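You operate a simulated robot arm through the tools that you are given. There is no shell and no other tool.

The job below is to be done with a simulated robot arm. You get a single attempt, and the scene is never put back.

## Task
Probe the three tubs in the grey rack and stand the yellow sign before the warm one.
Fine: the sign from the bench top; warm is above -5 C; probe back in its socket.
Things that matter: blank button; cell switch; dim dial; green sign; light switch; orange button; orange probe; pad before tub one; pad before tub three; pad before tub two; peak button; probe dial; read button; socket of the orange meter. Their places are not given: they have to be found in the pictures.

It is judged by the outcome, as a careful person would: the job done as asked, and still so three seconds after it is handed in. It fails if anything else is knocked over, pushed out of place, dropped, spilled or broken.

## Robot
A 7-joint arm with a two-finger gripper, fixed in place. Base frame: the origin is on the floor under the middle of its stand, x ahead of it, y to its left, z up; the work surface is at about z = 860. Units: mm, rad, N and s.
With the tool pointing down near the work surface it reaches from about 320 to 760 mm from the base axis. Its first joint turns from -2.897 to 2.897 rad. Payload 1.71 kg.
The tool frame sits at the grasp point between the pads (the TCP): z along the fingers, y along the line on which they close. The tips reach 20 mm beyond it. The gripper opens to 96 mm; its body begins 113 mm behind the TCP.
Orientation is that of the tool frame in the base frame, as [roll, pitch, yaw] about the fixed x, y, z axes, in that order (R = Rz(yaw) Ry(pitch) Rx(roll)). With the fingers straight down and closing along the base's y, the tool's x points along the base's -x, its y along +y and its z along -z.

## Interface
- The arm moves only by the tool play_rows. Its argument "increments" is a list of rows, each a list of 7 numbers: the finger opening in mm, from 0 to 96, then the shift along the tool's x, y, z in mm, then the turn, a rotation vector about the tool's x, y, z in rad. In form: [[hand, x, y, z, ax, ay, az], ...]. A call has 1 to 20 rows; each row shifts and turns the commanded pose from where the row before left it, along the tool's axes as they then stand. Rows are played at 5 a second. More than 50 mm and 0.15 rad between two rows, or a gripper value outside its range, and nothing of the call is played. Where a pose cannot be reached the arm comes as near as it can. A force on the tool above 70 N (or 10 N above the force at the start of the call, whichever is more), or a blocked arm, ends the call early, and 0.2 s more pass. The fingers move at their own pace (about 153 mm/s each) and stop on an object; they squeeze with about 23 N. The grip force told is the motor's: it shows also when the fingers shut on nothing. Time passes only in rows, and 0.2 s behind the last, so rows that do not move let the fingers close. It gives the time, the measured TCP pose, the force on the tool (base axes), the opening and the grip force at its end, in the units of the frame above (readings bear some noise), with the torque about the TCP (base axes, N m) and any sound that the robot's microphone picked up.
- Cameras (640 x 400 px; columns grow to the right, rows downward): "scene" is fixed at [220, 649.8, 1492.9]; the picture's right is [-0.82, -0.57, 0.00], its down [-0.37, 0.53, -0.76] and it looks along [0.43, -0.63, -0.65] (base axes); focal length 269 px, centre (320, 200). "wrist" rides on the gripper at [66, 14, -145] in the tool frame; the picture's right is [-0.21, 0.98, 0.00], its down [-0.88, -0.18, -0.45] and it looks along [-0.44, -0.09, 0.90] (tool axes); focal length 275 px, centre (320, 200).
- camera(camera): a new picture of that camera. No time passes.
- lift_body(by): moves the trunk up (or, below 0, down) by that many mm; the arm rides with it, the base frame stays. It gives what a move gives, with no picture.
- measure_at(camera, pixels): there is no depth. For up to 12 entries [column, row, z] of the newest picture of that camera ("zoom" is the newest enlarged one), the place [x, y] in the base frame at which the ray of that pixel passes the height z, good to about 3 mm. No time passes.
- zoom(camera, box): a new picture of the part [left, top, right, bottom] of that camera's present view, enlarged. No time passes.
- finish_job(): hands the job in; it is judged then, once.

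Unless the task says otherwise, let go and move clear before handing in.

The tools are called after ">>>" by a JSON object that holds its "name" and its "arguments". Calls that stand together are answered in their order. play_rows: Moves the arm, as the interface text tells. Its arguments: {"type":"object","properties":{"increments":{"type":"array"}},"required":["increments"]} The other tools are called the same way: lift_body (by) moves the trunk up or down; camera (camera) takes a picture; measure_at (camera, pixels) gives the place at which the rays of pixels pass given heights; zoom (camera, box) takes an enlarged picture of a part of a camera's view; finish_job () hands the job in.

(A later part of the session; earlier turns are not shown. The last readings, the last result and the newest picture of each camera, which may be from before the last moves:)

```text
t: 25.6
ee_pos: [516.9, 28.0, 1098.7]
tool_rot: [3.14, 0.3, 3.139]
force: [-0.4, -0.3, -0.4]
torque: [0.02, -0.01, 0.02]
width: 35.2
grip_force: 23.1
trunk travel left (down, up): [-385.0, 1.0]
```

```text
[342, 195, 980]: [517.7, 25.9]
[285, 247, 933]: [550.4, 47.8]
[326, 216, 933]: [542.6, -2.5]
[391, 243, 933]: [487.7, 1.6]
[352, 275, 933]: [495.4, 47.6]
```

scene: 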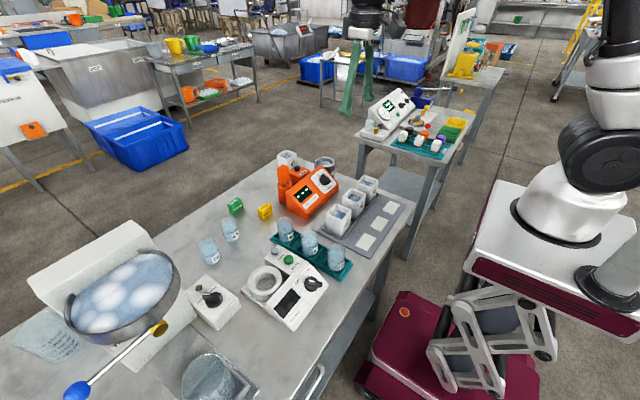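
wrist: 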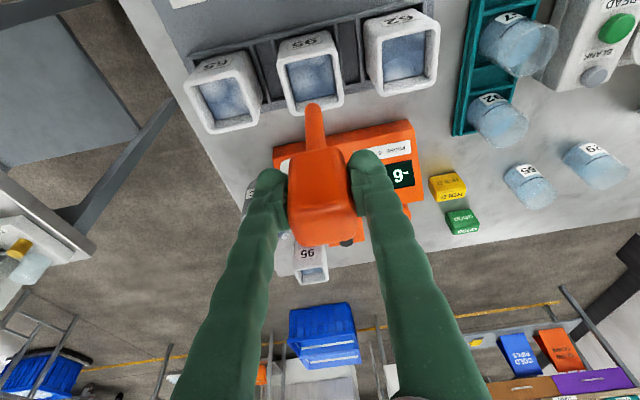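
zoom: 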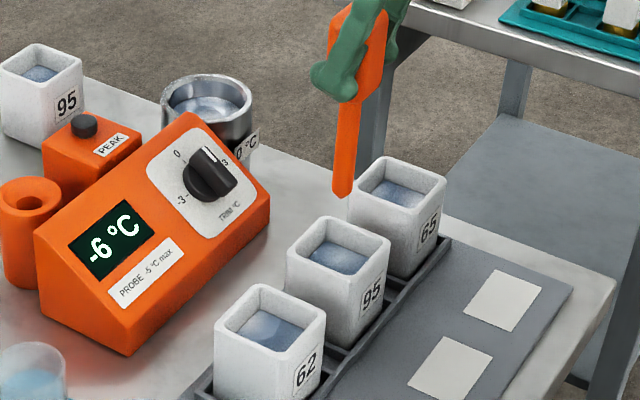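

Middle tub centre ≈ (516,28), tip ≈ (519,27): well centred. Dipping now and waiting.

>>> {"name": "play_rows", "arguments": {"increments": [[0, 1.9, 1, -0.6, 0, 0, 0], [0, 4.96, 0, 16.05, 0, 0, 0], [0, 4.96, 0, 16.05, 0, 0, 0], [0, 4.96, 0, 16.05, 0, 0, 0], [0, 4.96, 0, 16.05, 0, 0, 0], [0, 4.96, 0, 16.05, 0, 0, 0], [0, 0, 0, 0, 0, 0, 0], [0, 0, 0, 0, 0, 0, 0], [0, 0, 0, 0, 0, 0, 0], [0, 0, 0, 0, 0, 0, 0], [0, 0, 0, 0, 0, 0, 0], [0, 0, 0, 0, 0, 0, 0], [0, 0, 0, 0, 0, 0, 0], [0, 0, 0, 0, 0, 0, 0], [0, 0, 0, 0, 0, 0, 0], [0, 0, 0, 0, 0, 0, 0], [0, 0, 0, 0, 0, 0, 0], [0, 0, 0, 0, 0, 0, 0], [0, 0, 0, 0, 0, 0, 0], [0, 0, 0, 0, 0, 0, 0]]}}

>>> {"name": "zoom", "arguments": {"camera": "scene", "box": [290, 140, 410, 230]}}

>>> {"name": "zoom", "arguments": {"camera": "scene", "box": [290, 175, 330, 205]}}

```text
t: 29.8
ee_pos: [513.1, 30.3, 1014.0]
tool_rot: [3.141, 0.3, 3.14]
force: [0.9, -0.4, 0.5]
torque: [-0.01, 0.01, -0.02]
width: 35.3
grip_force: 23.2
trunk travel left (down, up): [-385.0, 1.0]
```

```text
4.44 times, centred on (350, 185) of scene
```

zoom: 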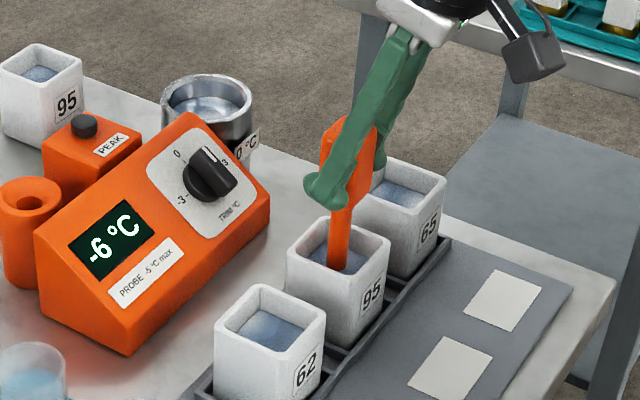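

```text
13.33 times, centred on (310, 190) of scene
```

zoom: 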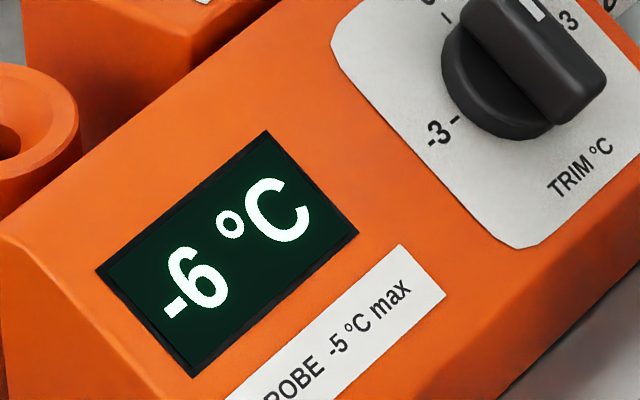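

It reads -6 °C, but I didn't see WAIT this time, so I'll re-check it later. Now lift and move above the third tub (517,123).

>>> {"name": "play_rows", "arguments": {"increments": [[0, -8.17, 0, -26.4, 0, 0, 0], [0, -8.17, 0, -26.4, 0, 0, 0], [0, -8.17, 0, -26.4, 0, 0, 0], [0, -0.6, 31, 0, 0, 0, 0], [0, -0.6, 31, 0, 0, 0, 0], [0, -0.6, 31, 0, 0, 0, 0], [0, 0, 0, 0, 0, 0, 0]]}}

>>> {"name": "zoom", "arguments": {"camera": "scene", "box": [290, 140, 410, 230]}}

>>> {"name": "camera", "arguments": {"camera": "wrist"}}

```text
t: 31.4
ee_pos: [514.2, 124.3, 1098.5]
tool_rot: [3.14, 0.298, 3.139]
force: [-0.4, 0.2, 0.3]
torque: [0.05, 0.01, 0.02]
width: 35.4
grip_force: 22.9
trunk travel left (down, up): [-385.0, 1.0]
```

```text
4.44 times, centred on (350, 185) of scene
```

zoom: 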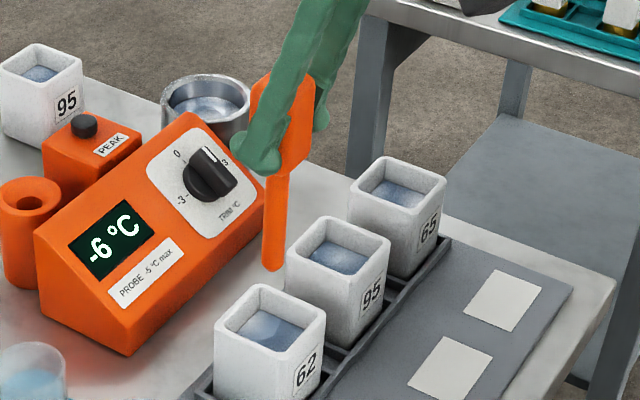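

```text
taken
```

wrist: 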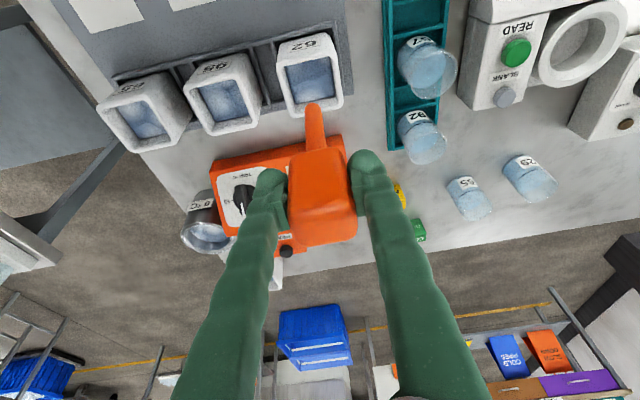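

>>> {"name": "measure_at", "arguments": {"camera": "wrist", "pixels": [[313, 107, 980], [277, 67, 933], [334, 53, 933], [342, 103, 933], [291, 116, 933]]}}

>>> {"name": "measure_at", "arguments": {"camera": "zoom", "pixels": [[272, 271, 980], [214, 322, 933], [260, 284, 933], [326, 315, 933], [280, 352, 933]]}}

```text
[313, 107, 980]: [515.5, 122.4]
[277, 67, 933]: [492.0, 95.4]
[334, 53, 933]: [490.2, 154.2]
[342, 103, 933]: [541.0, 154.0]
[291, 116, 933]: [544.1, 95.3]
```

```text
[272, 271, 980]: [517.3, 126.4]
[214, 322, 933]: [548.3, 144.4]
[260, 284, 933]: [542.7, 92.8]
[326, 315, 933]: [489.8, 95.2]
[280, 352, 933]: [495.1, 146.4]
```

Tip (516,124) is over the third tub's centre (517,122). Dipping and taking an early picture of the display.

>>> {"name": "play_rows", "arguments": {"increments": [[0, 4.96, -1, 16.05, 0, 0, 0], [0, 4.96, 0, 16.05, 0, 0, 0], [0, 4.96, 0, 16.05, 0, 0, 0], [0, 4.96, 0, 16.05, 0, 0, 0], [0, 4.96, 0, 16.05, 0, 0, 0], [0, 0, 0, 0, 0, 0, 0]]}}

>>> {"name": "zoom", "arguments": {"camera": "scene", "box": [290, 140, 410, 230]}}

```text
t: 32.8
ee_pos: [513.5, 120.9, 1012.6]
tool_rot: [3.141, 0.299, 3.14]
force: [-0.4, -0.1, 1.0]
torque: [0.0, -0.03, 0.01]
width: 35.1
grip_force: 23.3
trunk travel left (down, up): [-385.0, 1.0]
```

```text
4.44 times, centred on (350, 185) of scene
```

zoom: 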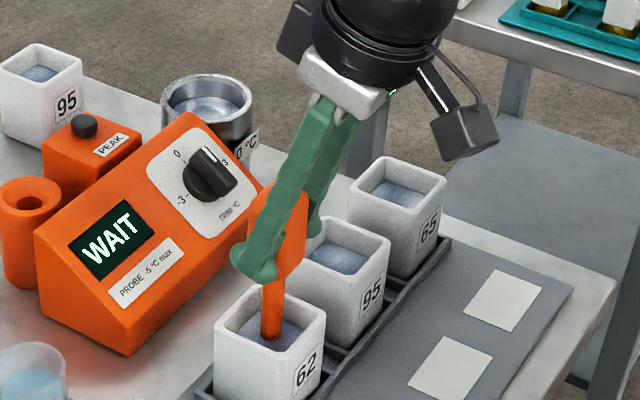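

WAIT shows for the third tub. Holding until it settles.

>>> {"name": "play_rows", "arguments": {"increments": [[0, 0, 0, 0, 0, 0, 0], [0, 0, 0, 0, 0, 0, 0], [0, 0, 0, 0, 0, 0, 0], [0, 0, 0, 0, 0, 0, 0], [0, 0, 0, 0, 0, 0, 0], [0, 0, 0, 0, 0, 0, 0], [0, 0, 0, 0, 0, 0, 0], [0, 0, 0, 0, 0, 0, 0], [0, 0, 0, 0, 0, 0, 0], [0, 0, 0, 0, 0, 0, 0], [0, 0, 0, 0, 0, 0, 0], [0, 0, 0, 0, 0, 0, 0], [0, 0, 0, 0, 0, 0, 0], [0, 0, 0, 0, 0, 0, 0], [0, 0, 0, 0, 0, 0, 0]]}}

>>> {"name": "zoom", "arguments": {"camera": "scene", "box": [290, 175, 330, 205]}}

```text
t: 36.0
ee_pos: [513.8, 120.3, 1012.1]
tool_rot: [-3.14, 0.297, -3.14]
force: [0.1, 0.0, -1.2]
torque: [0.0, -0.01, 0.02]
width: 35.2
grip_force: 22.9
trunk travel left (down, up): [-385.0, 1.0]
```

```text
13.33 times, centred on (310, 190) of scene
```

zoom: 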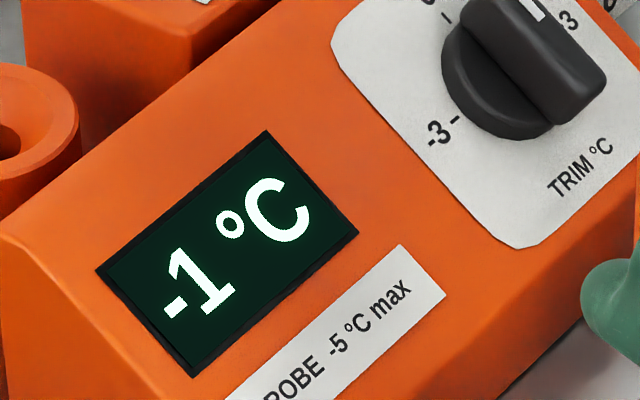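

The third tub (62, y≈122) reads -1 °C — warm. To be sure the middle tub's -6 wasn't a stale value, I'll re-dip there and watch for WAIT.

>>> {"name": "play_rows", "arguments": {"increments": [[0, -8.17, 0, -26.4, 0, 0, 0], [0, -8.17, 0, -26.4, 0, 0, 0], [0, -8.17, 0, -26.4, 0, 0, 0], [0, -0.3, -31, 0, 0, 0, 0], [0, -0.3, -31, 0, 0, 0, 0], [0, -0.3, -30.5, 0, 0, 0, 0], [0, 0, 0, 0, 0, 0, 0]]}}

>>> {"name": "zoom", "arguments": {"camera": "scene", "box": [290, 140, 410, 230]}}

>>> {"name": "measure_at", "arguments": {"camera": "zoom", "pixels": [[342, 195, 980]]}}

```text
t: 37.6
ee_pos: [513.8, 28.5, 1096.4]
tool_rot: [-3.141, 0.298, -3.14]
force: [0.2, 1.2, -0.3]
torque: [-0.04, 0.01, 0.0]
width: 34.9
grip_force: 23.4
trunk travel left (down, up): [-385.0, 1.0]
```

```text
4.44 times, centred on (350, 185) of scene
```

zoom: 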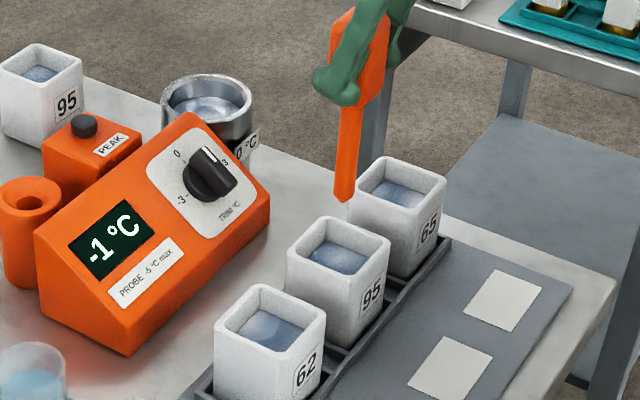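

```text
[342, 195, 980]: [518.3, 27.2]
```

The tip is over the middle tub again with the display showing -1 °C latched. Dipping and holding for a fresh reading.

>>> {"name": "play_rows", "arguments": {"increments": [[0, 4.96, 0, 16.05, 0, 0, 0], [0, 4.96, 0, 16.05, 0, 0, 0], [0, 4.96, 0, 16.05, 0, 0, 0], [0, 4.96, 0, 16.05, 0, 0, 0], [0, 4.9, 0, 15.5, 0, 0, 0], [0, 0, 0, 0, 0, 0, 0], [0, 0, 0, 0, 0, 0, 0], [0, 0, 0, 0, 0, 0, 0], [0, 0, 0, 0, 0, 0, 0], [0, 0, 0, 0, 0, 0, 0], [0, 0, 0, 0, 0, 0, 0], [0, 0, 0, 0, 0, 0, 0], [0, 0, 0, 0, 0, 0, 0], [0, 0, 0, 0, 0, 0, 0], [0, 0, 0, 0, 0, 0, 0], [0, 0, 0, 0, 0, 0, 0], [0, 0, 0, 0, 0, 0, 0], [0, 0, 0, 0, 0, 0, 0], [0, 0, 0, 0, 0, 0, 0], [0, 0, 0, 0, 0, 0, 0]]}}

>>> {"name": "zoom", "arguments": {"camera": "scene", "box": [290, 140, 410, 230]}}

```text
t: 41.8
ee_pos: [514.9, 28.8, 1012.4]
tool_rot: [3.141, 0.299, 3.141]
force: [0.5, 0.1, 0.2]
torque: [0.0, 0.03, -0.01]
width: 34.9
grip_force: 23.2
trunk travel left (down, up): [-385.0, 1.0]
```

```text
4.44 times, centred on (350, 185) of scene
```

zoom: 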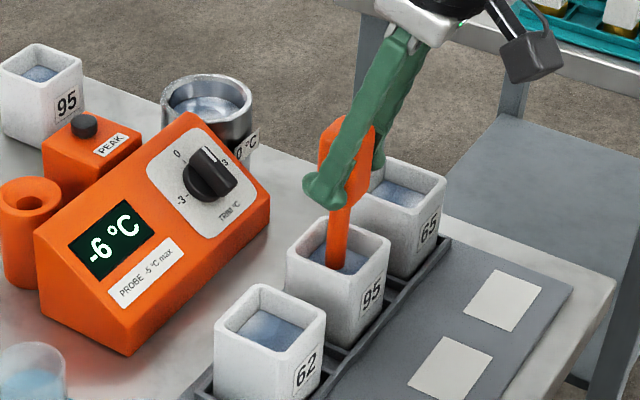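

The middle tub genuinely reads -6 °C, so tub 62 (y≈122) is the warm one. Now I lift out and carry the probe back above its socket at (743,111).

>>> {"name": "play_rows", "arguments": {"increments": [[0, -8.5, 0, -27.4, 0, 0, 0], [0, -8.5, 0, -27.4, 0, 0, 0], [0, -8.5, 0, -27.4, 0, 0, 0], [0, -36.5, 13.7, 10.9, 0, 0, 0], [0, -36.5, 13.7, 10.9, 0, 0, 0], [0, -36.5, 13.7, 10.9, 0, 0, 0], [0, -36.5, 13.7, 10.9, 0, 0, 0], [0, -36.5, 13.7, 10.9, 0, 0, 0], [0, -36.5, 13.7, 10.9, 0, 0, 0], [0, 0, 0, 0, 0, 0, 0], [0, 0, 0, 0, 0, 0, 0]]}}

>>> {"name": "camera", "arguments": {"camera": "wrist"}}

>>> {"name": "zoom", "arguments": {"camera": "scene", "box": [260, 120, 330, 190]}}

>>> {"name": "measure_at", "arguments": {"camera": "zoom", "pixels": [[250, 302, 982], [260, 368, 932]]}}

```text
t: 44.2
ee_pos: [744.7, 111.3, 1101.1]
tool_rot: [-3.141, 0.301, -3.141]
force: [1.2, -0.1, -0.4]
torque: [0.03, 0.05, 0.06]
width: 35.1
grip_force: 22.8
trunk travel left (down, up): [-385.0, 1.0]
```

```text
taken
```

wrist: 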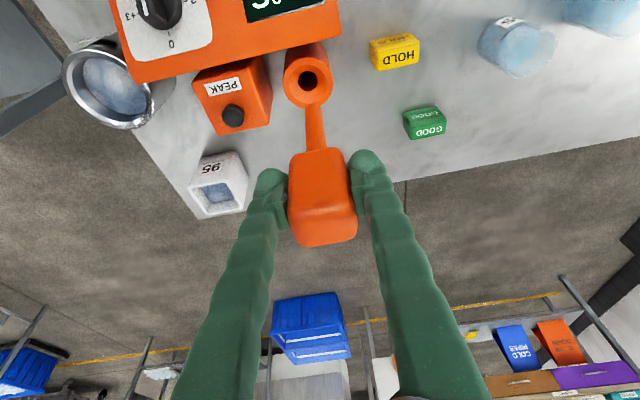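

```text
5.71 times, centred on (295, 155) of scene
```

zoom: 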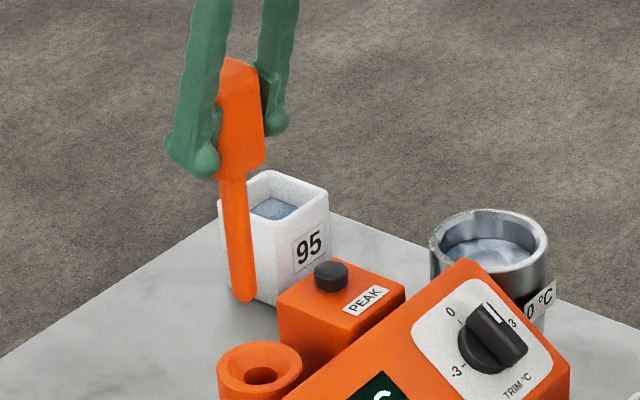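

```text
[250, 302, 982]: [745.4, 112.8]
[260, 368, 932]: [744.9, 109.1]
```

Compared with the earlier lift picture, the tip (245,302) is about 2–3 mm too far out (+x). I'll correct by -2 mm in x and re-check.

>>> {"name": "play_rows", "arguments": {"increments": [[0, 1.9, 0, -0.6, 0, 0, 0], [0, 0, 0, 0, 0, 0, 0], [0, 0, 0, 0, 0, 0, 0]]}}

>>> {"name": "zoom", "arguments": {"camera": "scene", "box": [260, 120, 330, 190]}}

>>> {"name": "zoom", "arguments": {"camera": "wrist", "box": [270, 40, 370, 160]}}

```text
t: 45.0
ee_pos: [742.0, 111.9, 1102.2]
tool_rot: [-3.14, 0.297, -3.14]
force: [-0.7, -0.2, -0.6]
torque: [0.01, 0.02, 0.0]
width: 35.1
grip_force: 23.1
trunk travel left (down, up): [-385.0, 1.0]
```

```text
5.71 times, centred on (295, 155) of scene
```

zoom: 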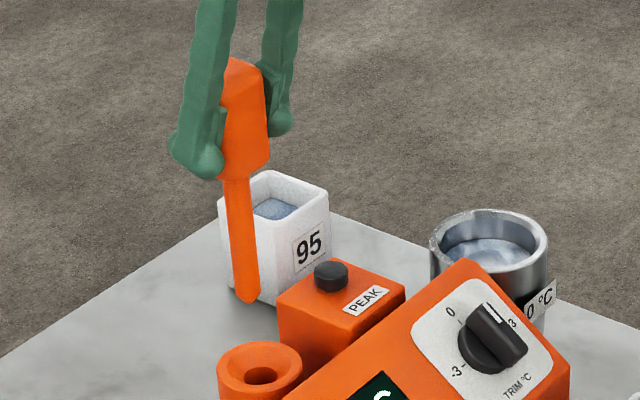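

```text
3.33 times, centred on (320, 100) of wrist
```

zoom: 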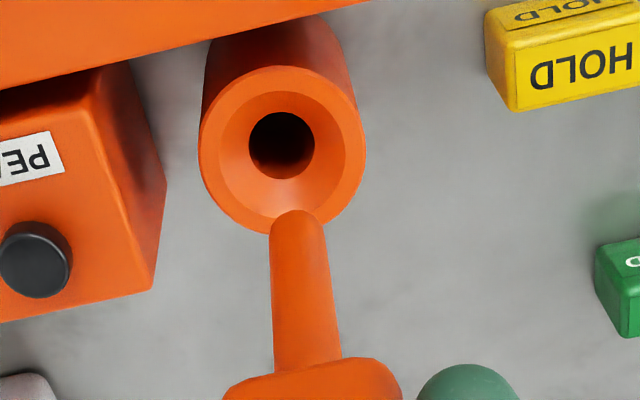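

The picture now matches the earlier lift pose (tip at (249,302)). I'll lower the first ~60 mm so the tip enters the funnel, checking force.

>>> {"name": "play_rows", "arguments": {"increments": [[0, 4.56, 0, 14.75, 0, 0, 0], [0, 4.56, 0, 14.75, 0, 0, 0], [0, 4.56, 0, 14.75, 0, 0, 0], [0, 4.56, 0, 14.75, 0, 0, 0], [0, 0, 0, 0, 0, 0, 0]]}}

>>> {"name": "zoom", "arguments": {"camera": "scene", "box": [260, 130, 330, 200]}}

>>> {"name": "zoom", "arguments": {"camera": "wrist", "box": [260, 40, 380, 200]}}

```text
t: 46.2
ee_pos: [739.3, 112.4, 1038.8]
tool_rot: [3.141, 0.299, -3.142]
force: [-0.1, 0.2, -0.7]
torque: [0.02, -0.03, 0.0]
width: 35.4
grip_force: 22.8
trunk travel left (down, up): [-385.0, 1.0]
```

```text
5.71 times, centred on (295, 165) of scene
```

zoom: 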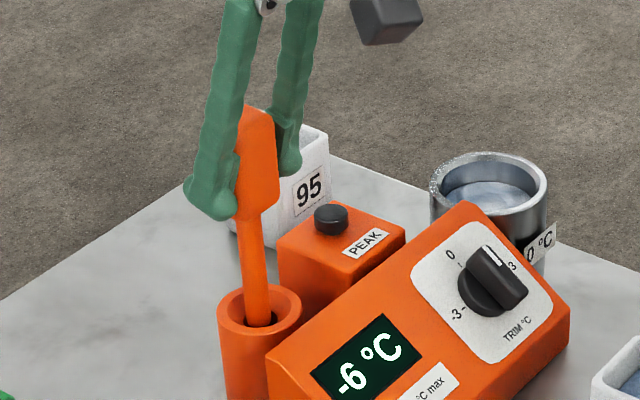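

```text
2.50 times, centred on (320, 120) of wrist
```

zoom: 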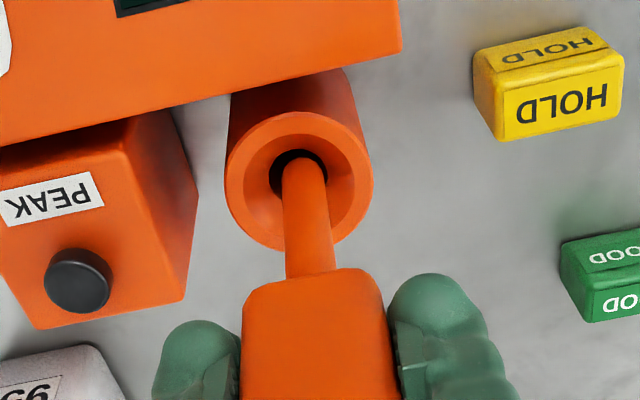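

The tip is inside the hole with no force; the shaft looks ~2 mm toward +y of the hole centre. I'll nudge y by -1.2 and re-read the pose.

>>> {"name": "play_rows", "arguments": {"increments": [[0, 0, -1.2, 0, 0, 0, 0], [0, 0, 0, 0, 0, 0, 0]]}}

>>> {"name": "zoom", "arguments": {"camera": "wrist", "box": [260, 40, 380, 200]}}

```text
t: 46.8
ee_pos: [742.1, 110.6, 1039.4]
tool_rot: [3.141, 0.297, 3.141]
force: [-0.2, -0.2, -1.1]
torque: [-0.01, -0.01, 0.0]
width: 35.3
grip_force: 23.3
trunk travel left (down, up): [-385.0, 1.0]
```

```text
2.50 times, centred on (320, 120) of wrist
```

zoom: 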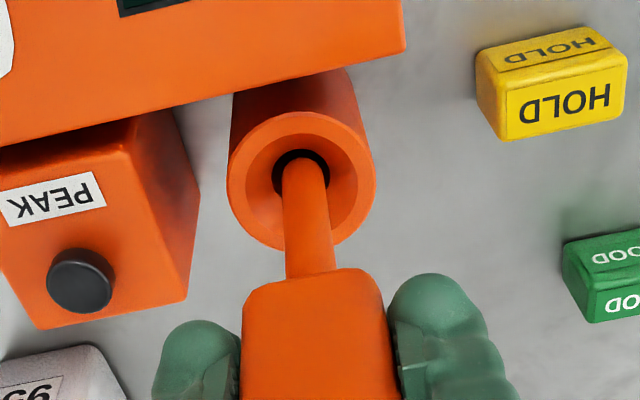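

The shaft is now centred in the hole. Lowering the remaining ~61 mm to TCP z≈978.

>>> {"name": "play_rows", "arguments": {"increments": [[0, 3.66, 0, 11.7, 0, 0, 0], [0, 3.66, 0, 11.7, 0, 0, 0], [0, 3.66, 0, 11.7, 0, 0, 0], [0, 3.66, 0, 11.7, 0, 0, 0], [0, 3.4, 0, 11, 0, 0, 0], [0, 0, 0, 0, 0, 0, 0]]}}

>>> {"name": "zoom", "arguments": {"camera": "scene", "box": [240, 120, 360, 220]}}

>>> {"name": "camera", "arguments": {"camera": "wrist"}}

```text
t: 48.2
ee_pos: [742.8, 109.7, 977.5]
tool_rot: [3.141, 0.299, 3.139]
force: [-0.3, -0.1, 4.8]
torque: [0.01, 0.07, 0.02]
width: 35.0
grip_force: 23.2
trunk travel left (down, up): [-385.0, 1.0]
```

```text
4.00 times, centred on (300, 170) of scene
```

zoom: 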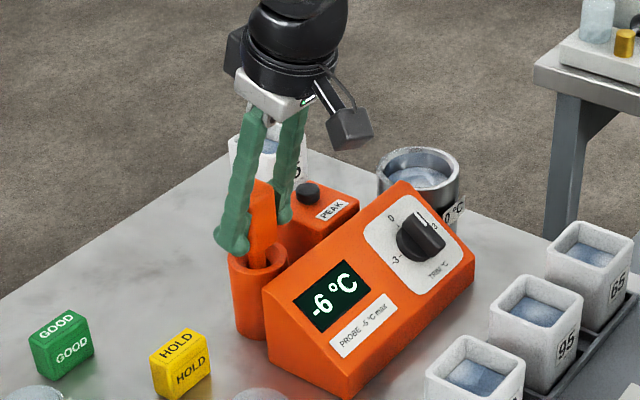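

```text
taken
```

wrist: 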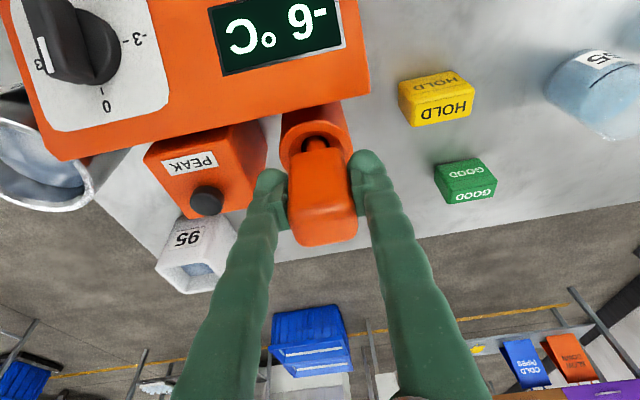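

The probe touches bottom (about 5 N up) at the original height. Opening the gripper and then rising clear.

>>> {"name": "play_rows", "arguments": {"increments": [[45, 0, 0, 0, 0, 0, 0], [75, 0, 0, 0, 0, 0, 0], [90, 0, 0, 0, 0, 0, 0], [90, 0, 0, 0, 0, 0, 0], [90, -4.43, 0, -14.33, 0, 0, 0], [90, -8.86, 0, -28.66, 0, 0, 0], [90, -8.86, 0, -28.66, 0, 0, 0], [90, 0, 0, 0, 0, 0, 0]]}}

>>> {"name": "zoom", "arguments": {"camera": "scene", "box": [240, 120, 360, 220]}}

>>> {"name": "camera", "arguments": {"camera": "wrist"}}

```text
t: 50.0
ee_pos: [742.6, 109.7, 1050.7]
tool_rot: [3.141, 0.297, 3.141]
force: [-0.1, -0.4, 0.3]
torque: [-0.02, 0.0, 0.0]
width: 89.8
grip_force: 0.0
trunk travel left (down, up): [-385.0, 1.0]
```

```text
4.00 times, centred on (300, 170) of scene
```

zoom: 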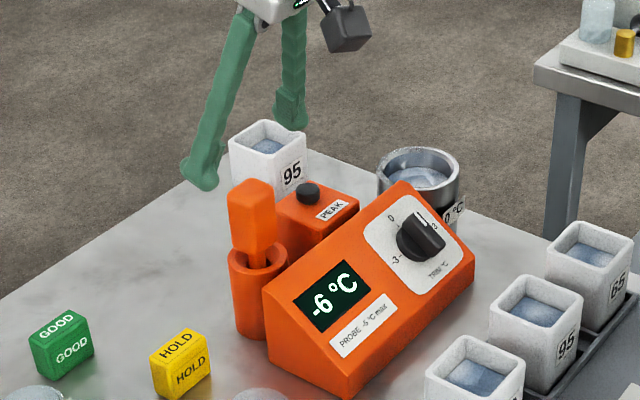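

```text
taken
```

wrist: 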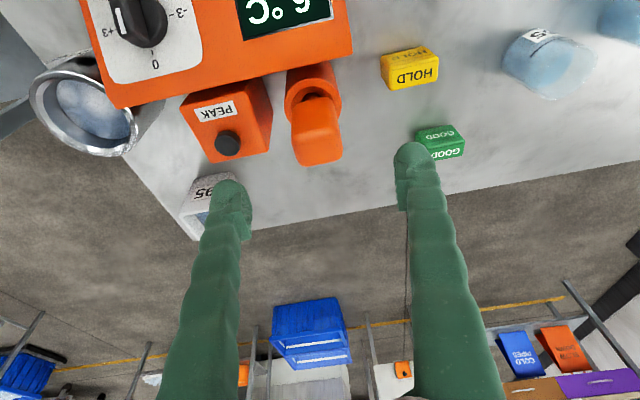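

The probe is seated in its socket. Now I measure the sign and its neighbours (beaker at wrist (540,60), socket) before approaching it.

>>> {"name": "measure_at", "arguments": {"camera": "wrist", "pixels": [[384, 90, 860], [437, 81, 860], [381, 60, 898], [432, 47, 898], [388, 70, 898], [438, 57, 898], [505, 62, 880], [535, 100, 860], [415, 130, 898], [418, 158, 860]]}}

>>> {"name": "zoom", "arguments": {"camera": "wrist", "box": [280, 20, 600, 180]}}

```text
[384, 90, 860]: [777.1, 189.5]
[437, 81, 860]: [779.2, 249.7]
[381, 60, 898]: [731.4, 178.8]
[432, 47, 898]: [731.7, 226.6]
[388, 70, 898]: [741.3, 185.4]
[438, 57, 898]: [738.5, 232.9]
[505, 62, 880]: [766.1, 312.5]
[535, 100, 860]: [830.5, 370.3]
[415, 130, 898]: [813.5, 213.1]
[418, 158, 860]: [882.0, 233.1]
```

```text
2.00 times, centred on (440, 100) of wrist
```

zoom: 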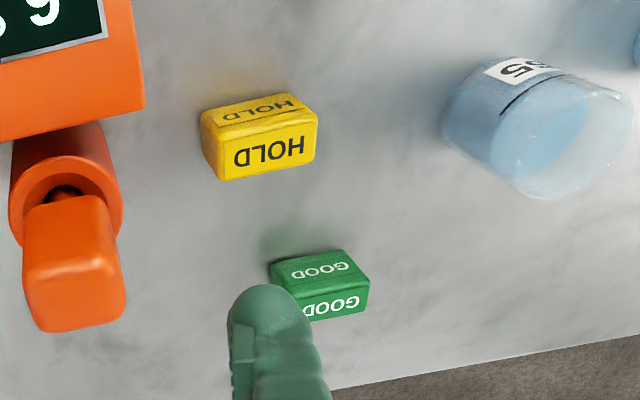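

The lower yellow band is the sign's top face. I'll measure its four top corners at z=898.

>>> {"name": "measure_at", "arguments": {"camera": "zoom", "pixels": [[214, 127, 898], [317, 110, 898], [315, 158, 898], [222, 180, 898], [202, 108, 860], [290, 93, 860], [445, 130, 860], [520, 197, 930]]}}

```text
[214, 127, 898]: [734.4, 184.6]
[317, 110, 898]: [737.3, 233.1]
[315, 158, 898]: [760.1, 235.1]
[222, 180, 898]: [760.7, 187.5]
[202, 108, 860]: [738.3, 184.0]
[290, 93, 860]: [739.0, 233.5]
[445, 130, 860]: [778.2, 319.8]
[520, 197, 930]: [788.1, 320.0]
```

The sign's centre is about (750,210), ~25×47 mm. I'll narrow the opening to 66 mm and move sideways at safe height to above the sign.

>>> {"name": "play_rows", "arguments": {"increments": [[66, -2.4, 33.5, 0.8, 0, 0, 0], [66, -2.4, 33.5, 0.8, 0, 0, 0], [66, -2.4, 33.3, 0.8, 0, 0, 0], [66, 0, 0, 0, 0, 0, 0]]}}

>>> {"name": "camera", "arguments": {"camera": "wrist"}}

>>> {"name": "zoom", "arguments": {"camera": "scene", "box": [220, 120, 340, 230]}}

```text
t: 51.0
ee_pos: [750.4, 208.1, 1051.7]
tool_rot: [3.14, 0.298, 3.139]
force: [-0.1, -0.2, -0.5]
torque: [0.01, 0.0, 0.05]
width: 66.2
grip_force: 0.1
trunk travel left (down, up): [-385.0, 1.0]
```

```text
taken
```

wrist: 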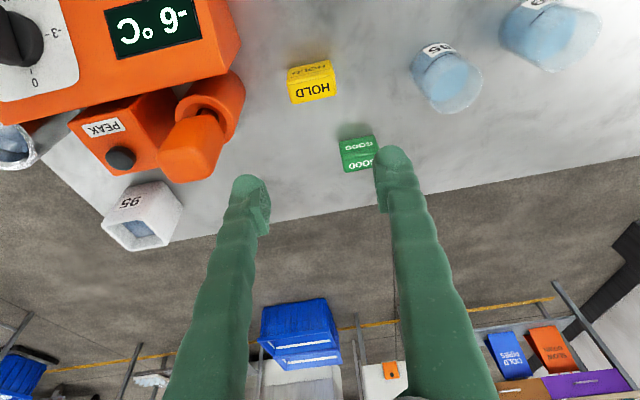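

```text
3.64 times, centred on (280, 175) of scene
```

zoom: 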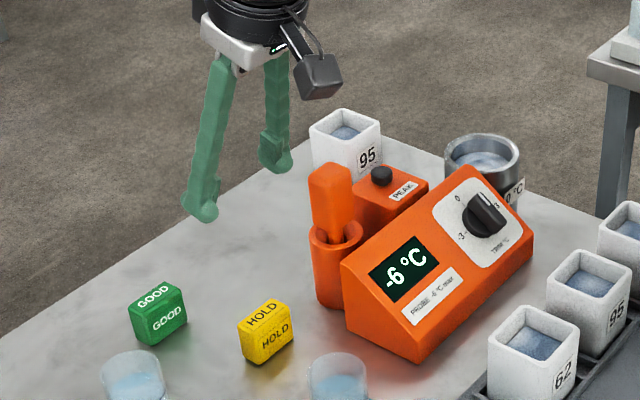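

I'll refine the sign's centre from this viewpoint with a wrist zoom.

>>> {"name": "zoom", "arguments": {"camera": "wrist", "box": [270, 40, 370, 120]}}

```text
5.00 times, centred on (320, 80) of wrist
```

zoom: 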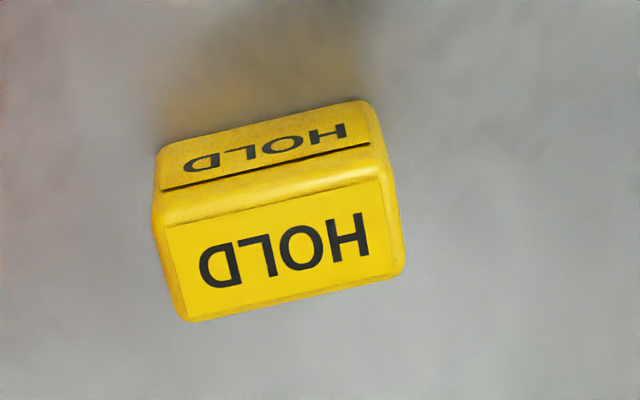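

>>> {"name": "measure_at", "arguments": {"camera": "zoom", "pixels": [[187, 321, 898], [403, 274, 898], [155, 212, 898], [388, 165, 898], [158, 148, 862], [365, 100, 862], [279, 250, 898]]}}

```text
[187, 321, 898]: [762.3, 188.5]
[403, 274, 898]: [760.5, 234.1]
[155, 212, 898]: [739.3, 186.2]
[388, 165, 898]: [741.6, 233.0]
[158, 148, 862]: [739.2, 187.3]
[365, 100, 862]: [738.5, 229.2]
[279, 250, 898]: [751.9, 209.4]
```

The sign spans x 739–762, y 187–233 (centre (750.5,210)). Descending in two steps with the fingers straddling it; first to z≈912.

>>> {"name": "play_rows", "arguments": {"increments": [[66, 8.27, 1.4, 26.75, 0, 0, 0], [66, 8.27, 0, 26.75, 0, 0, 0], [66, 8.27, 0, 26.75, 0, 0, 0], [66, 8.27, 0, 26.75, 0, 0, 0], [66, 8.27, 0, 26.75, 0, 0, 0], [66, 0, 0, 0, 0, 0, 0]]}}

>>> {"name": "camera", "arguments": {"camera": "wrist"}}

>>> {"name": "zoom", "arguments": {"camera": "scene", "box": [220, 150, 320, 230]}}

```text
t: 52.4
ee_pos: [749.5, 211.3, 913.3]
tool_rot: [-3.141, 0.299, 3.14]
force: [0.4, 0.3, -0.7]
torque: [-0.03, 0.0, -0.06]
width: 65.9
grip_force: 0.1
trunk travel left (down, up): [-385.0, 1.0]
```

```text
taken
```

wrist: 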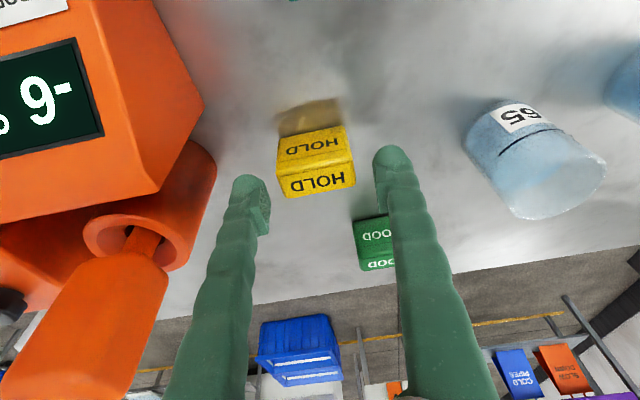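

```text
5.00 times, centred on (270, 190) of scene
```

zoom: 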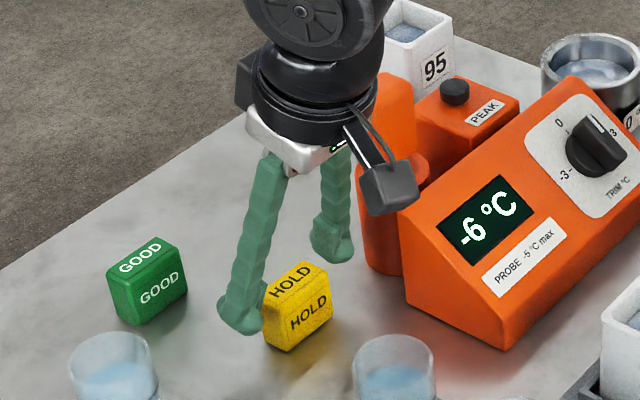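

Fingers straddle the sign (sign columns 277–355 between finger pads at ~268 and ~376). Lowering the last 25 mm to TCP z≈888.

>>> {"name": "play_rows", "arguments": {"increments": [[66, 3.7, -0.5, 11.95, 0, 0, 0], [66, 3.7, 0, 11.95, 0, 0, 0], [66, 0, 0, 0, 0, 0, 0]]}}

>>> {"name": "camera", "arguments": {"camera": "wrist"}}

>>> {"name": "zoom", "arguments": {"camera": "scene", "box": [220, 150, 320, 230]}}

```text
t: 53.2
ee_pos: [735.8, 211.7, 901.3]
tool_rot: [3.14, 0.32, 3.141]
force: [-1.2, -0.1, -0.1]
torque: [0.01, -0.12, -0.02]
width: 65.8
grip_force: 0.1
trunk travel left (down, up): [-385.0, 1.0]
stopped in row 3: the arm was blocked; the commanded pose is now the measured one
```

```text
taken
```

wrist: 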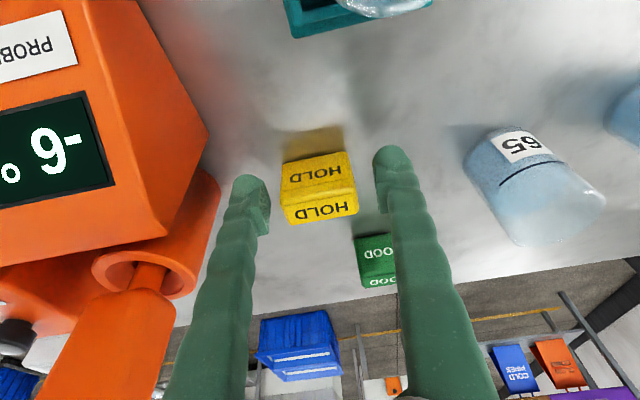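

```text
5.00 times, centred on (270, 190) of scene
```

zoom: 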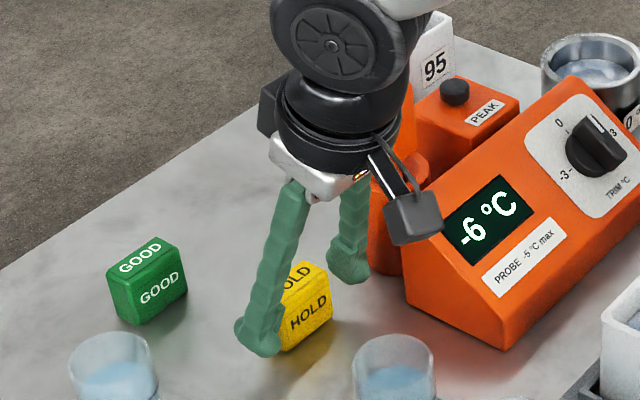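

The arm stopped as blocked with the TCP at (735.8,211.7,901.3), though the tool force is tiny. I'll take full pictures to see what it is touching before doing anything.

>>> {"name": "camera", "arguments": {"camera": "scene"}}

>>> {"name": "zoom", "arguments": {"camera": "scene", "box": [250, 100, 370, 200]}}

>>> {"name": "zoom", "arguments": {"camera": "wrist", "box": [230, 100, 430, 260]}}

```text
taken
```

scene: 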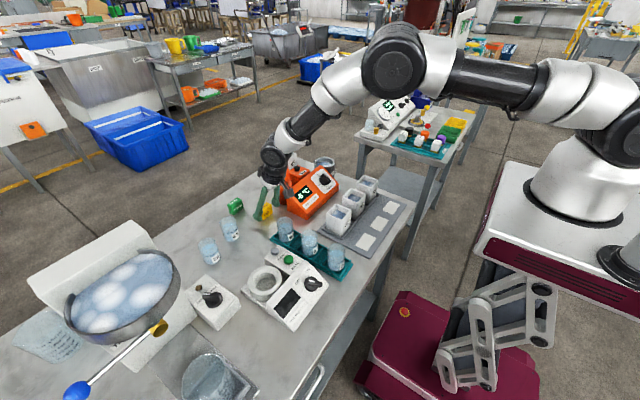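

```text
4.00 times, centred on (310, 150) of scene
```

zoom: 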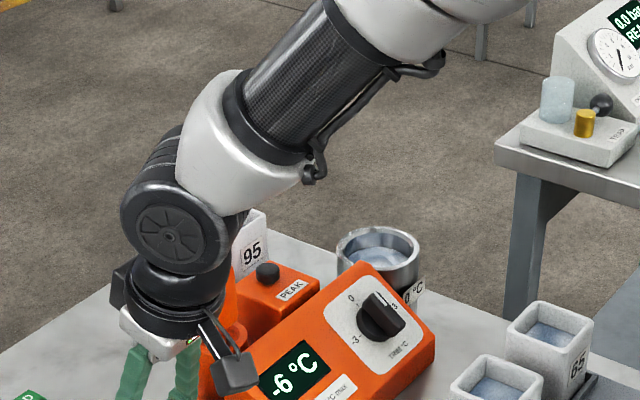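

```text
2.50 times, centred on (330, 180) of wrist
```

zoom: 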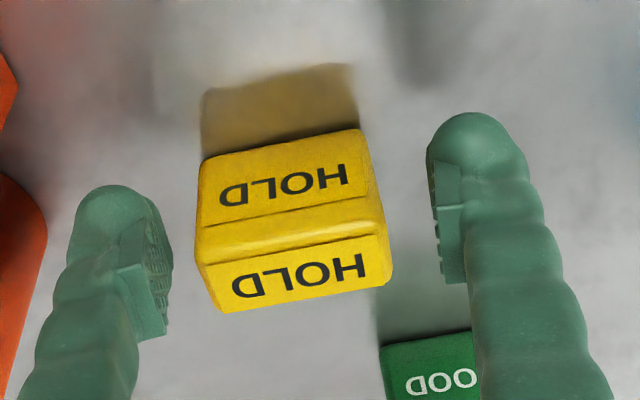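

Nothing touches in the pictures: the sign is untouched between the fingers, the hand is clear of the probe, and the tool force is ~1 N. So this looks like the arm's extension limit with the shoulder so high above the bench. I'll back straight up, then lower the trunk for more reach at bench height.

>>> {"name": "play_rows", "arguments": {"increments": [[66, -4.7, 0, -14.2, 0, 0, 0], [66, -4.7, 0, -14.2, 0, 0, 0], [66, -9.4, 0, -28.5, 0, 0, 0], [66, 0, 0, 0, 0, 0, 0]]}}

>>> {"name": "zoom", "arguments": {"camera": "scene", "box": [220, 150, 320, 230]}}

```text
t: 54.2
ee_pos: [738.8, 213.7, 958.9]
tool_rot: [-3.141, 0.312, 3.139]
force: [0.0, 0.1, -0.2]
torque: [0.0, 0.03, 0.01]
width: 66.0
grip_force: 0.1
trunk travel left (down, up): [-385.0, 1.0]
```

```text
5.00 times, centred on (270, 190) of scene
```

zoom: 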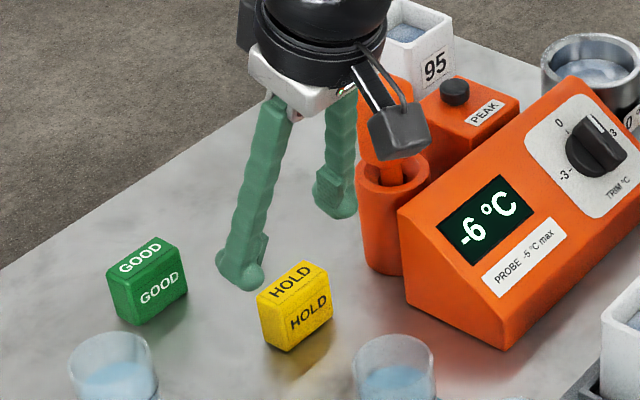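

The sign and neighbours are undisturbed. Continue up to z≈1050 above the sign, restoring the pitch.

>>> {"name": "play_rows", "arguments": {"increments": [[66, -12.9, -1, -28.1, 0, 0, 0], [66, -12.9, -1, -28.1, 0, 0, 0], [66, -12.9, -1, -28.1, 0, 0.012, 0], [66, 0, 0, 0, 0, 0, 0], [66, 0, 0, 0, 0, 0, 0]]}}

>>> {"name": "camera", "arguments": {"camera": "wrist"}}

```text
t: 55.4
ee_pos: [748.4, 208.1, 1051.9]
tool_rot: [3.139, 0.302, 3.139]
force: [-0.2, 0.8, -0.3]
torque: [-0.02, -0.02, -0.02]
width: 65.8
grip_force: 0.0
trunk travel left (down, up): [-385.0, 1.0]
```

```text
taken
```

wrist: 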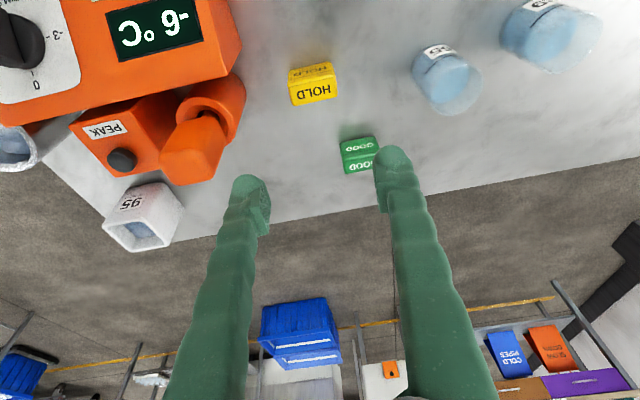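

The view matches the earlier one above the sign. Before lowering the trunk, I'll check that the trunk platform's front corner (scene (468,262)) is clear of the bench edge (scene (388,258)).

>>> {"name": "camera", "arguments": {"camera": "scene"}}

>>> {"name": "measure_at", "arguments": {"camera": "scene", "pixels": [[468, 255, 1050], [468, 255, 1000], [468, 275, 950], [468, 275, 1000], [408, 205, 860], [350, 330, 860], [385, 262, 860]]}}

```text
taken
```

scene: 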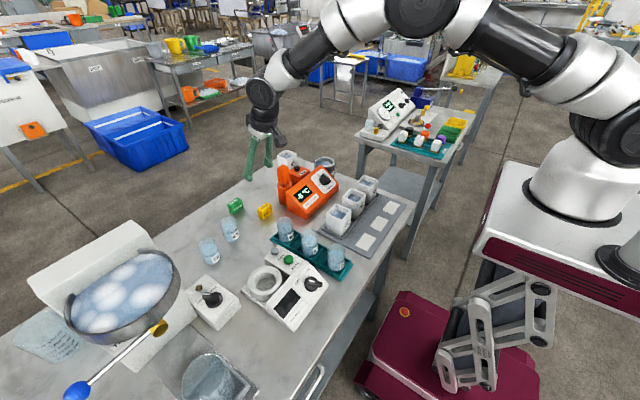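

```text
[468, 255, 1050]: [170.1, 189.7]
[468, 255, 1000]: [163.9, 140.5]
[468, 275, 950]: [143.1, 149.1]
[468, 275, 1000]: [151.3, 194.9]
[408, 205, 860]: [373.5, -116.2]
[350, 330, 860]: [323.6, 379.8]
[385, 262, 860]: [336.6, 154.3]
```

The platform's front is at x≈165 and the bench edge beyond x≈330, so there's clearance. Lowering the trunk by 100 mm (tool goes to z≈952, tips above the sign's 898 top).

>>> {"name": "lift_body", "arguments": {"by": -100}}

>>> {"name": "camera", "arguments": {"camera": "wrist"}}

>>> {"name": "camera", "arguments": {"camera": "scene"}}

```text
t: 56.7
ee_pos: [748.4, 207.3, 951.6]
tool_rot: [3.139, 0.301, 3.139]
force: [0.4, 0.5, 0.0]
torque: [-0.02, -0.02, 0.0]
width: 66.0
grip_force: 0.0
trunk travel left (down, up): [-285.0, 101.0]
```

```text
taken
```

wrist: 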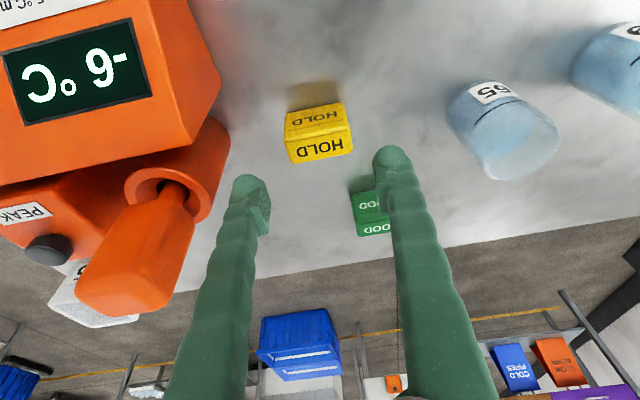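

```text
taken
```

scene: 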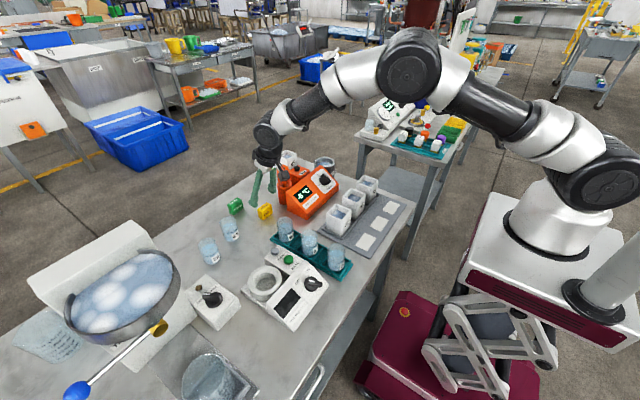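

Tool at (748,207,952). I'll centre on the sign (+2,+2.5 mm) and descend to z≈889 in small steps.

>>> {"name": "play_rows", "arguments": {"increments": [[66, 4.2, 1.2, 15.2, 0, 0, 0], [66, 4.2, 1.2, 15.2, 0, 0, 0], [66, 4.2, 0, 15.2, 0, 0, 0], [66, 4.2, 0, 15.2, 0, 0, 0], [66, 0, 0, 0, 0, 0, 0]]}}

>>> {"name": "camera", "arguments": {"camera": "wrist"}}

>>> {"name": "zoom", "arguments": {"camera": "scene", "box": [220, 150, 320, 230]}}

```text
t: 57.9
ee_pos: [749.0, 211.4, 887.3]
tool_rot: [3.14, 0.302, 3.141]
force: [0.1, -0.2, 0.3]
torque: [0.0, 0.0, 0.0]
width: 65.9
grip_force: 0.2
trunk travel left (down, up): [-285.0, 101.0]
```

```text
taken
```

wrist: 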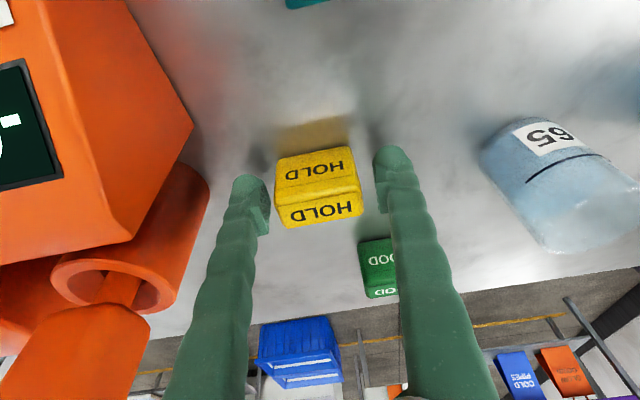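

```text
5.00 times, centred on (270, 190) of scene
```

zoom: 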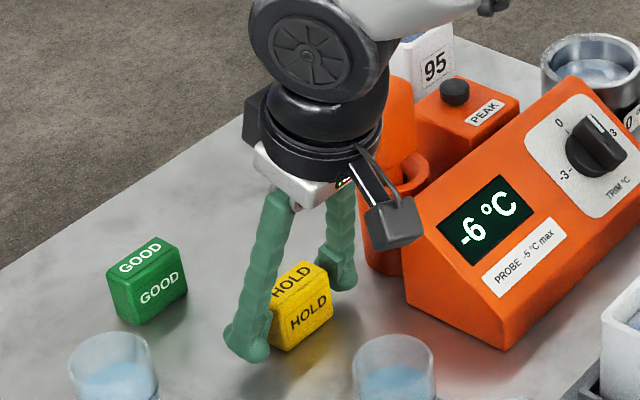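

Reached (749,211,887) with no force; the sign is between the pads. Closing the gripper.

>>> {"name": "play_rows", "arguments": {"increments": [[56, 0, 0, 0, 0, 0, 0], [50, 0, 0, 0, 0, 0, 0], [30, 0, 0, 0, 0, 0, 0], [0, 0, 0, 0, 0, 0, 0], [0, 0, 0, 0, 0, 0, 0]]}}

>>> {"name": "camera", "arguments": {"camera": "wrist"}}

>>> {"name": "zoom", "arguments": {"camera": "scene", "box": [220, 150, 320, 230]}}

```text
t: 59.1
ee_pos: [749.6, 210.8, 887.2]
tool_rot: [-3.141, 0.301, 3.14]
force: [-0.5, -0.5, -1.1]
torque: [-0.01, 0.02, 0.02]
width: 48.9
grip_force: 22.7
trunk travel left (down, up): [-285.0, 101.0]
```

```text
taken
```

wrist: 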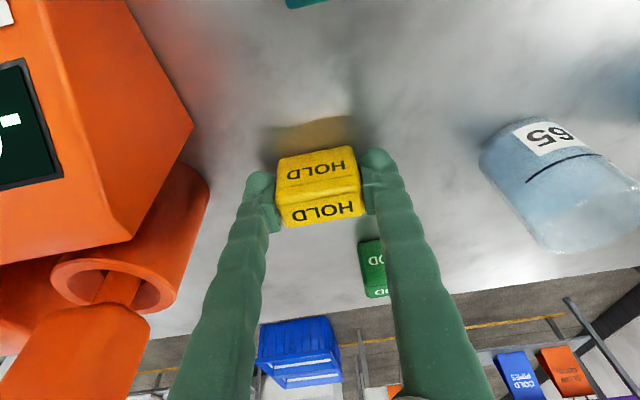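

```text
5.00 times, centred on (270, 190) of scene
```

zoom: 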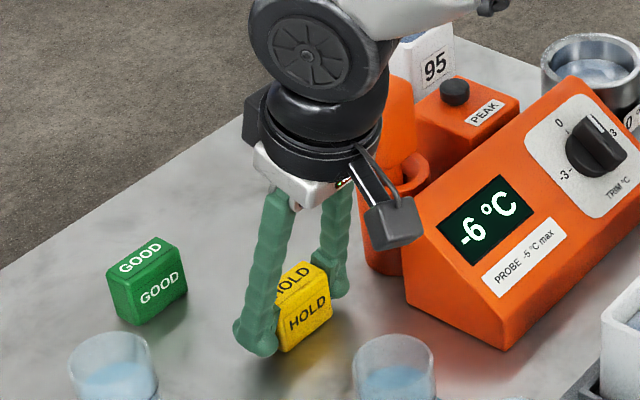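

Sign gripped (48.9 mm, 22.7 N). Lifting straight up 60 mm, then drawing inward while rising to z≈1017.

>>> {"name": "play_rows", "arguments": {"increments": [[0, -4.45, 0, -14.33, 0, 0, 0], [0, -4.45, 0, -14.33, 0, 0, 0], [0, -4.45, 0, -14.33, 0, 0, 0], [0, -4.45, 0, -14.33, 0, 0, 0], [0, 12.2, 0, -28.2, 0, 0, 0], [0, 12.2, 0, -28.2, 0, 0, 0], [0, 12.2, 0, -28.2, 0, 0, 0], [0, 0, 0, 0, 0, 0, 0]]}}

>>> {"name": "camera", "arguments": {"camera": "wrist"}}

>>> {"name": "camera", "arguments": {"camera": "scene"}}

```text
t: 60.9
ee_pos: [692.1, 208.7, 1017.8]
tool_rot: [3.141, 0.3, 3.14]
force: [-0.7, -0.5, -1.5]
torque: [0.02, 0.0, 0.0]
width: 48.8
grip_force: 23.1
trunk travel left (down, up): [-285.0, 101.0]
```

```text
taken
```

wrist: 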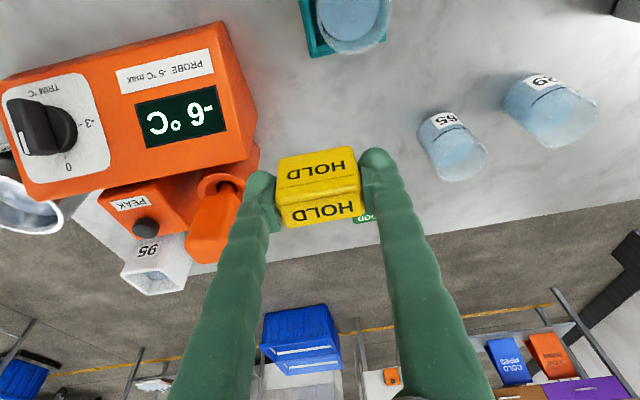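

```text
taken
```

scene: 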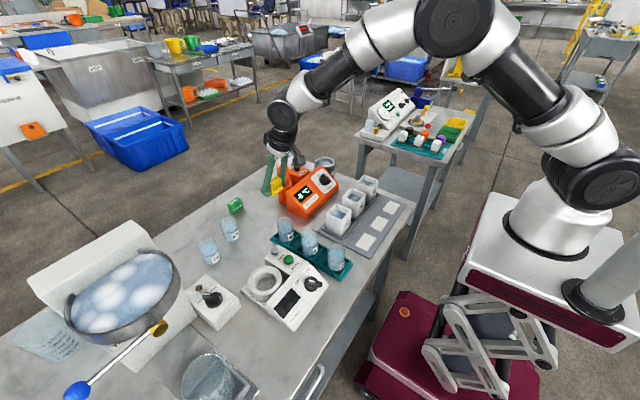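

The sign is held upright. Moving toward the pad before tub 62: to about (430,130,1017), passing well above beakers and tubs.

>>> {"name": "play_rows", "arguments": {"increments": [[0, 35.7, -11.3, -11.1, 0, 0, 0], [0, 35.7, -11.3, -11.1, 0, 0, 0], [0, 35.7, -11.3, -11.1, 0, 0, 0], [0, 35.7, -11.3, -11.1, 0, 0, 0], [0, 35.7, -11.3, -11.1, 0, 0, 0], [0, 35.7, -11.3, -11.1, 0, 0, 0], [0, 35.7, -11.3, -11.1, 0, 0, 0], [0, 0, 0, 0, 0, 0, 0]]}}

>>> {"name": "camera", "arguments": {"camera": "wrist"}}

>>> {"name": "camera", "arguments": {"camera": "scene"}}

```text
t: 62.7
ee_pos: [427.5, 130.6, 1014.7]
tool_rot: [3.14, 0.301, 3.141]
force: [0.2, 0.7, -0.5]
torque: [0.02, -0.01, 0.0]
width: 48.7
grip_force: 22.9
trunk travel left (down, up): [-285.0, 101.0]
```

```text
taken
```

wrist: 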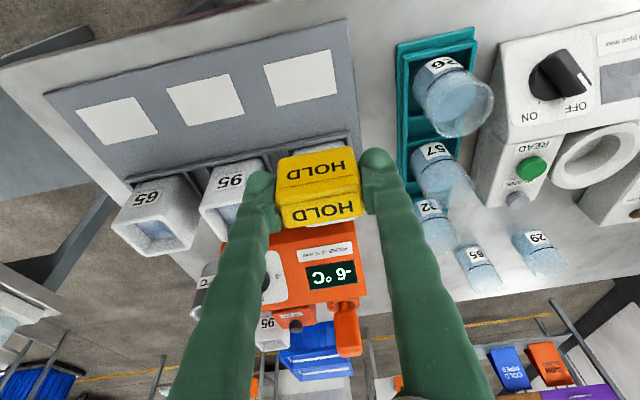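

```text
taken
```

scene: 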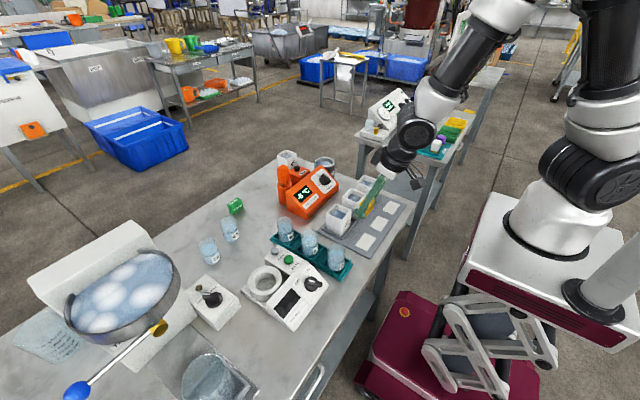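

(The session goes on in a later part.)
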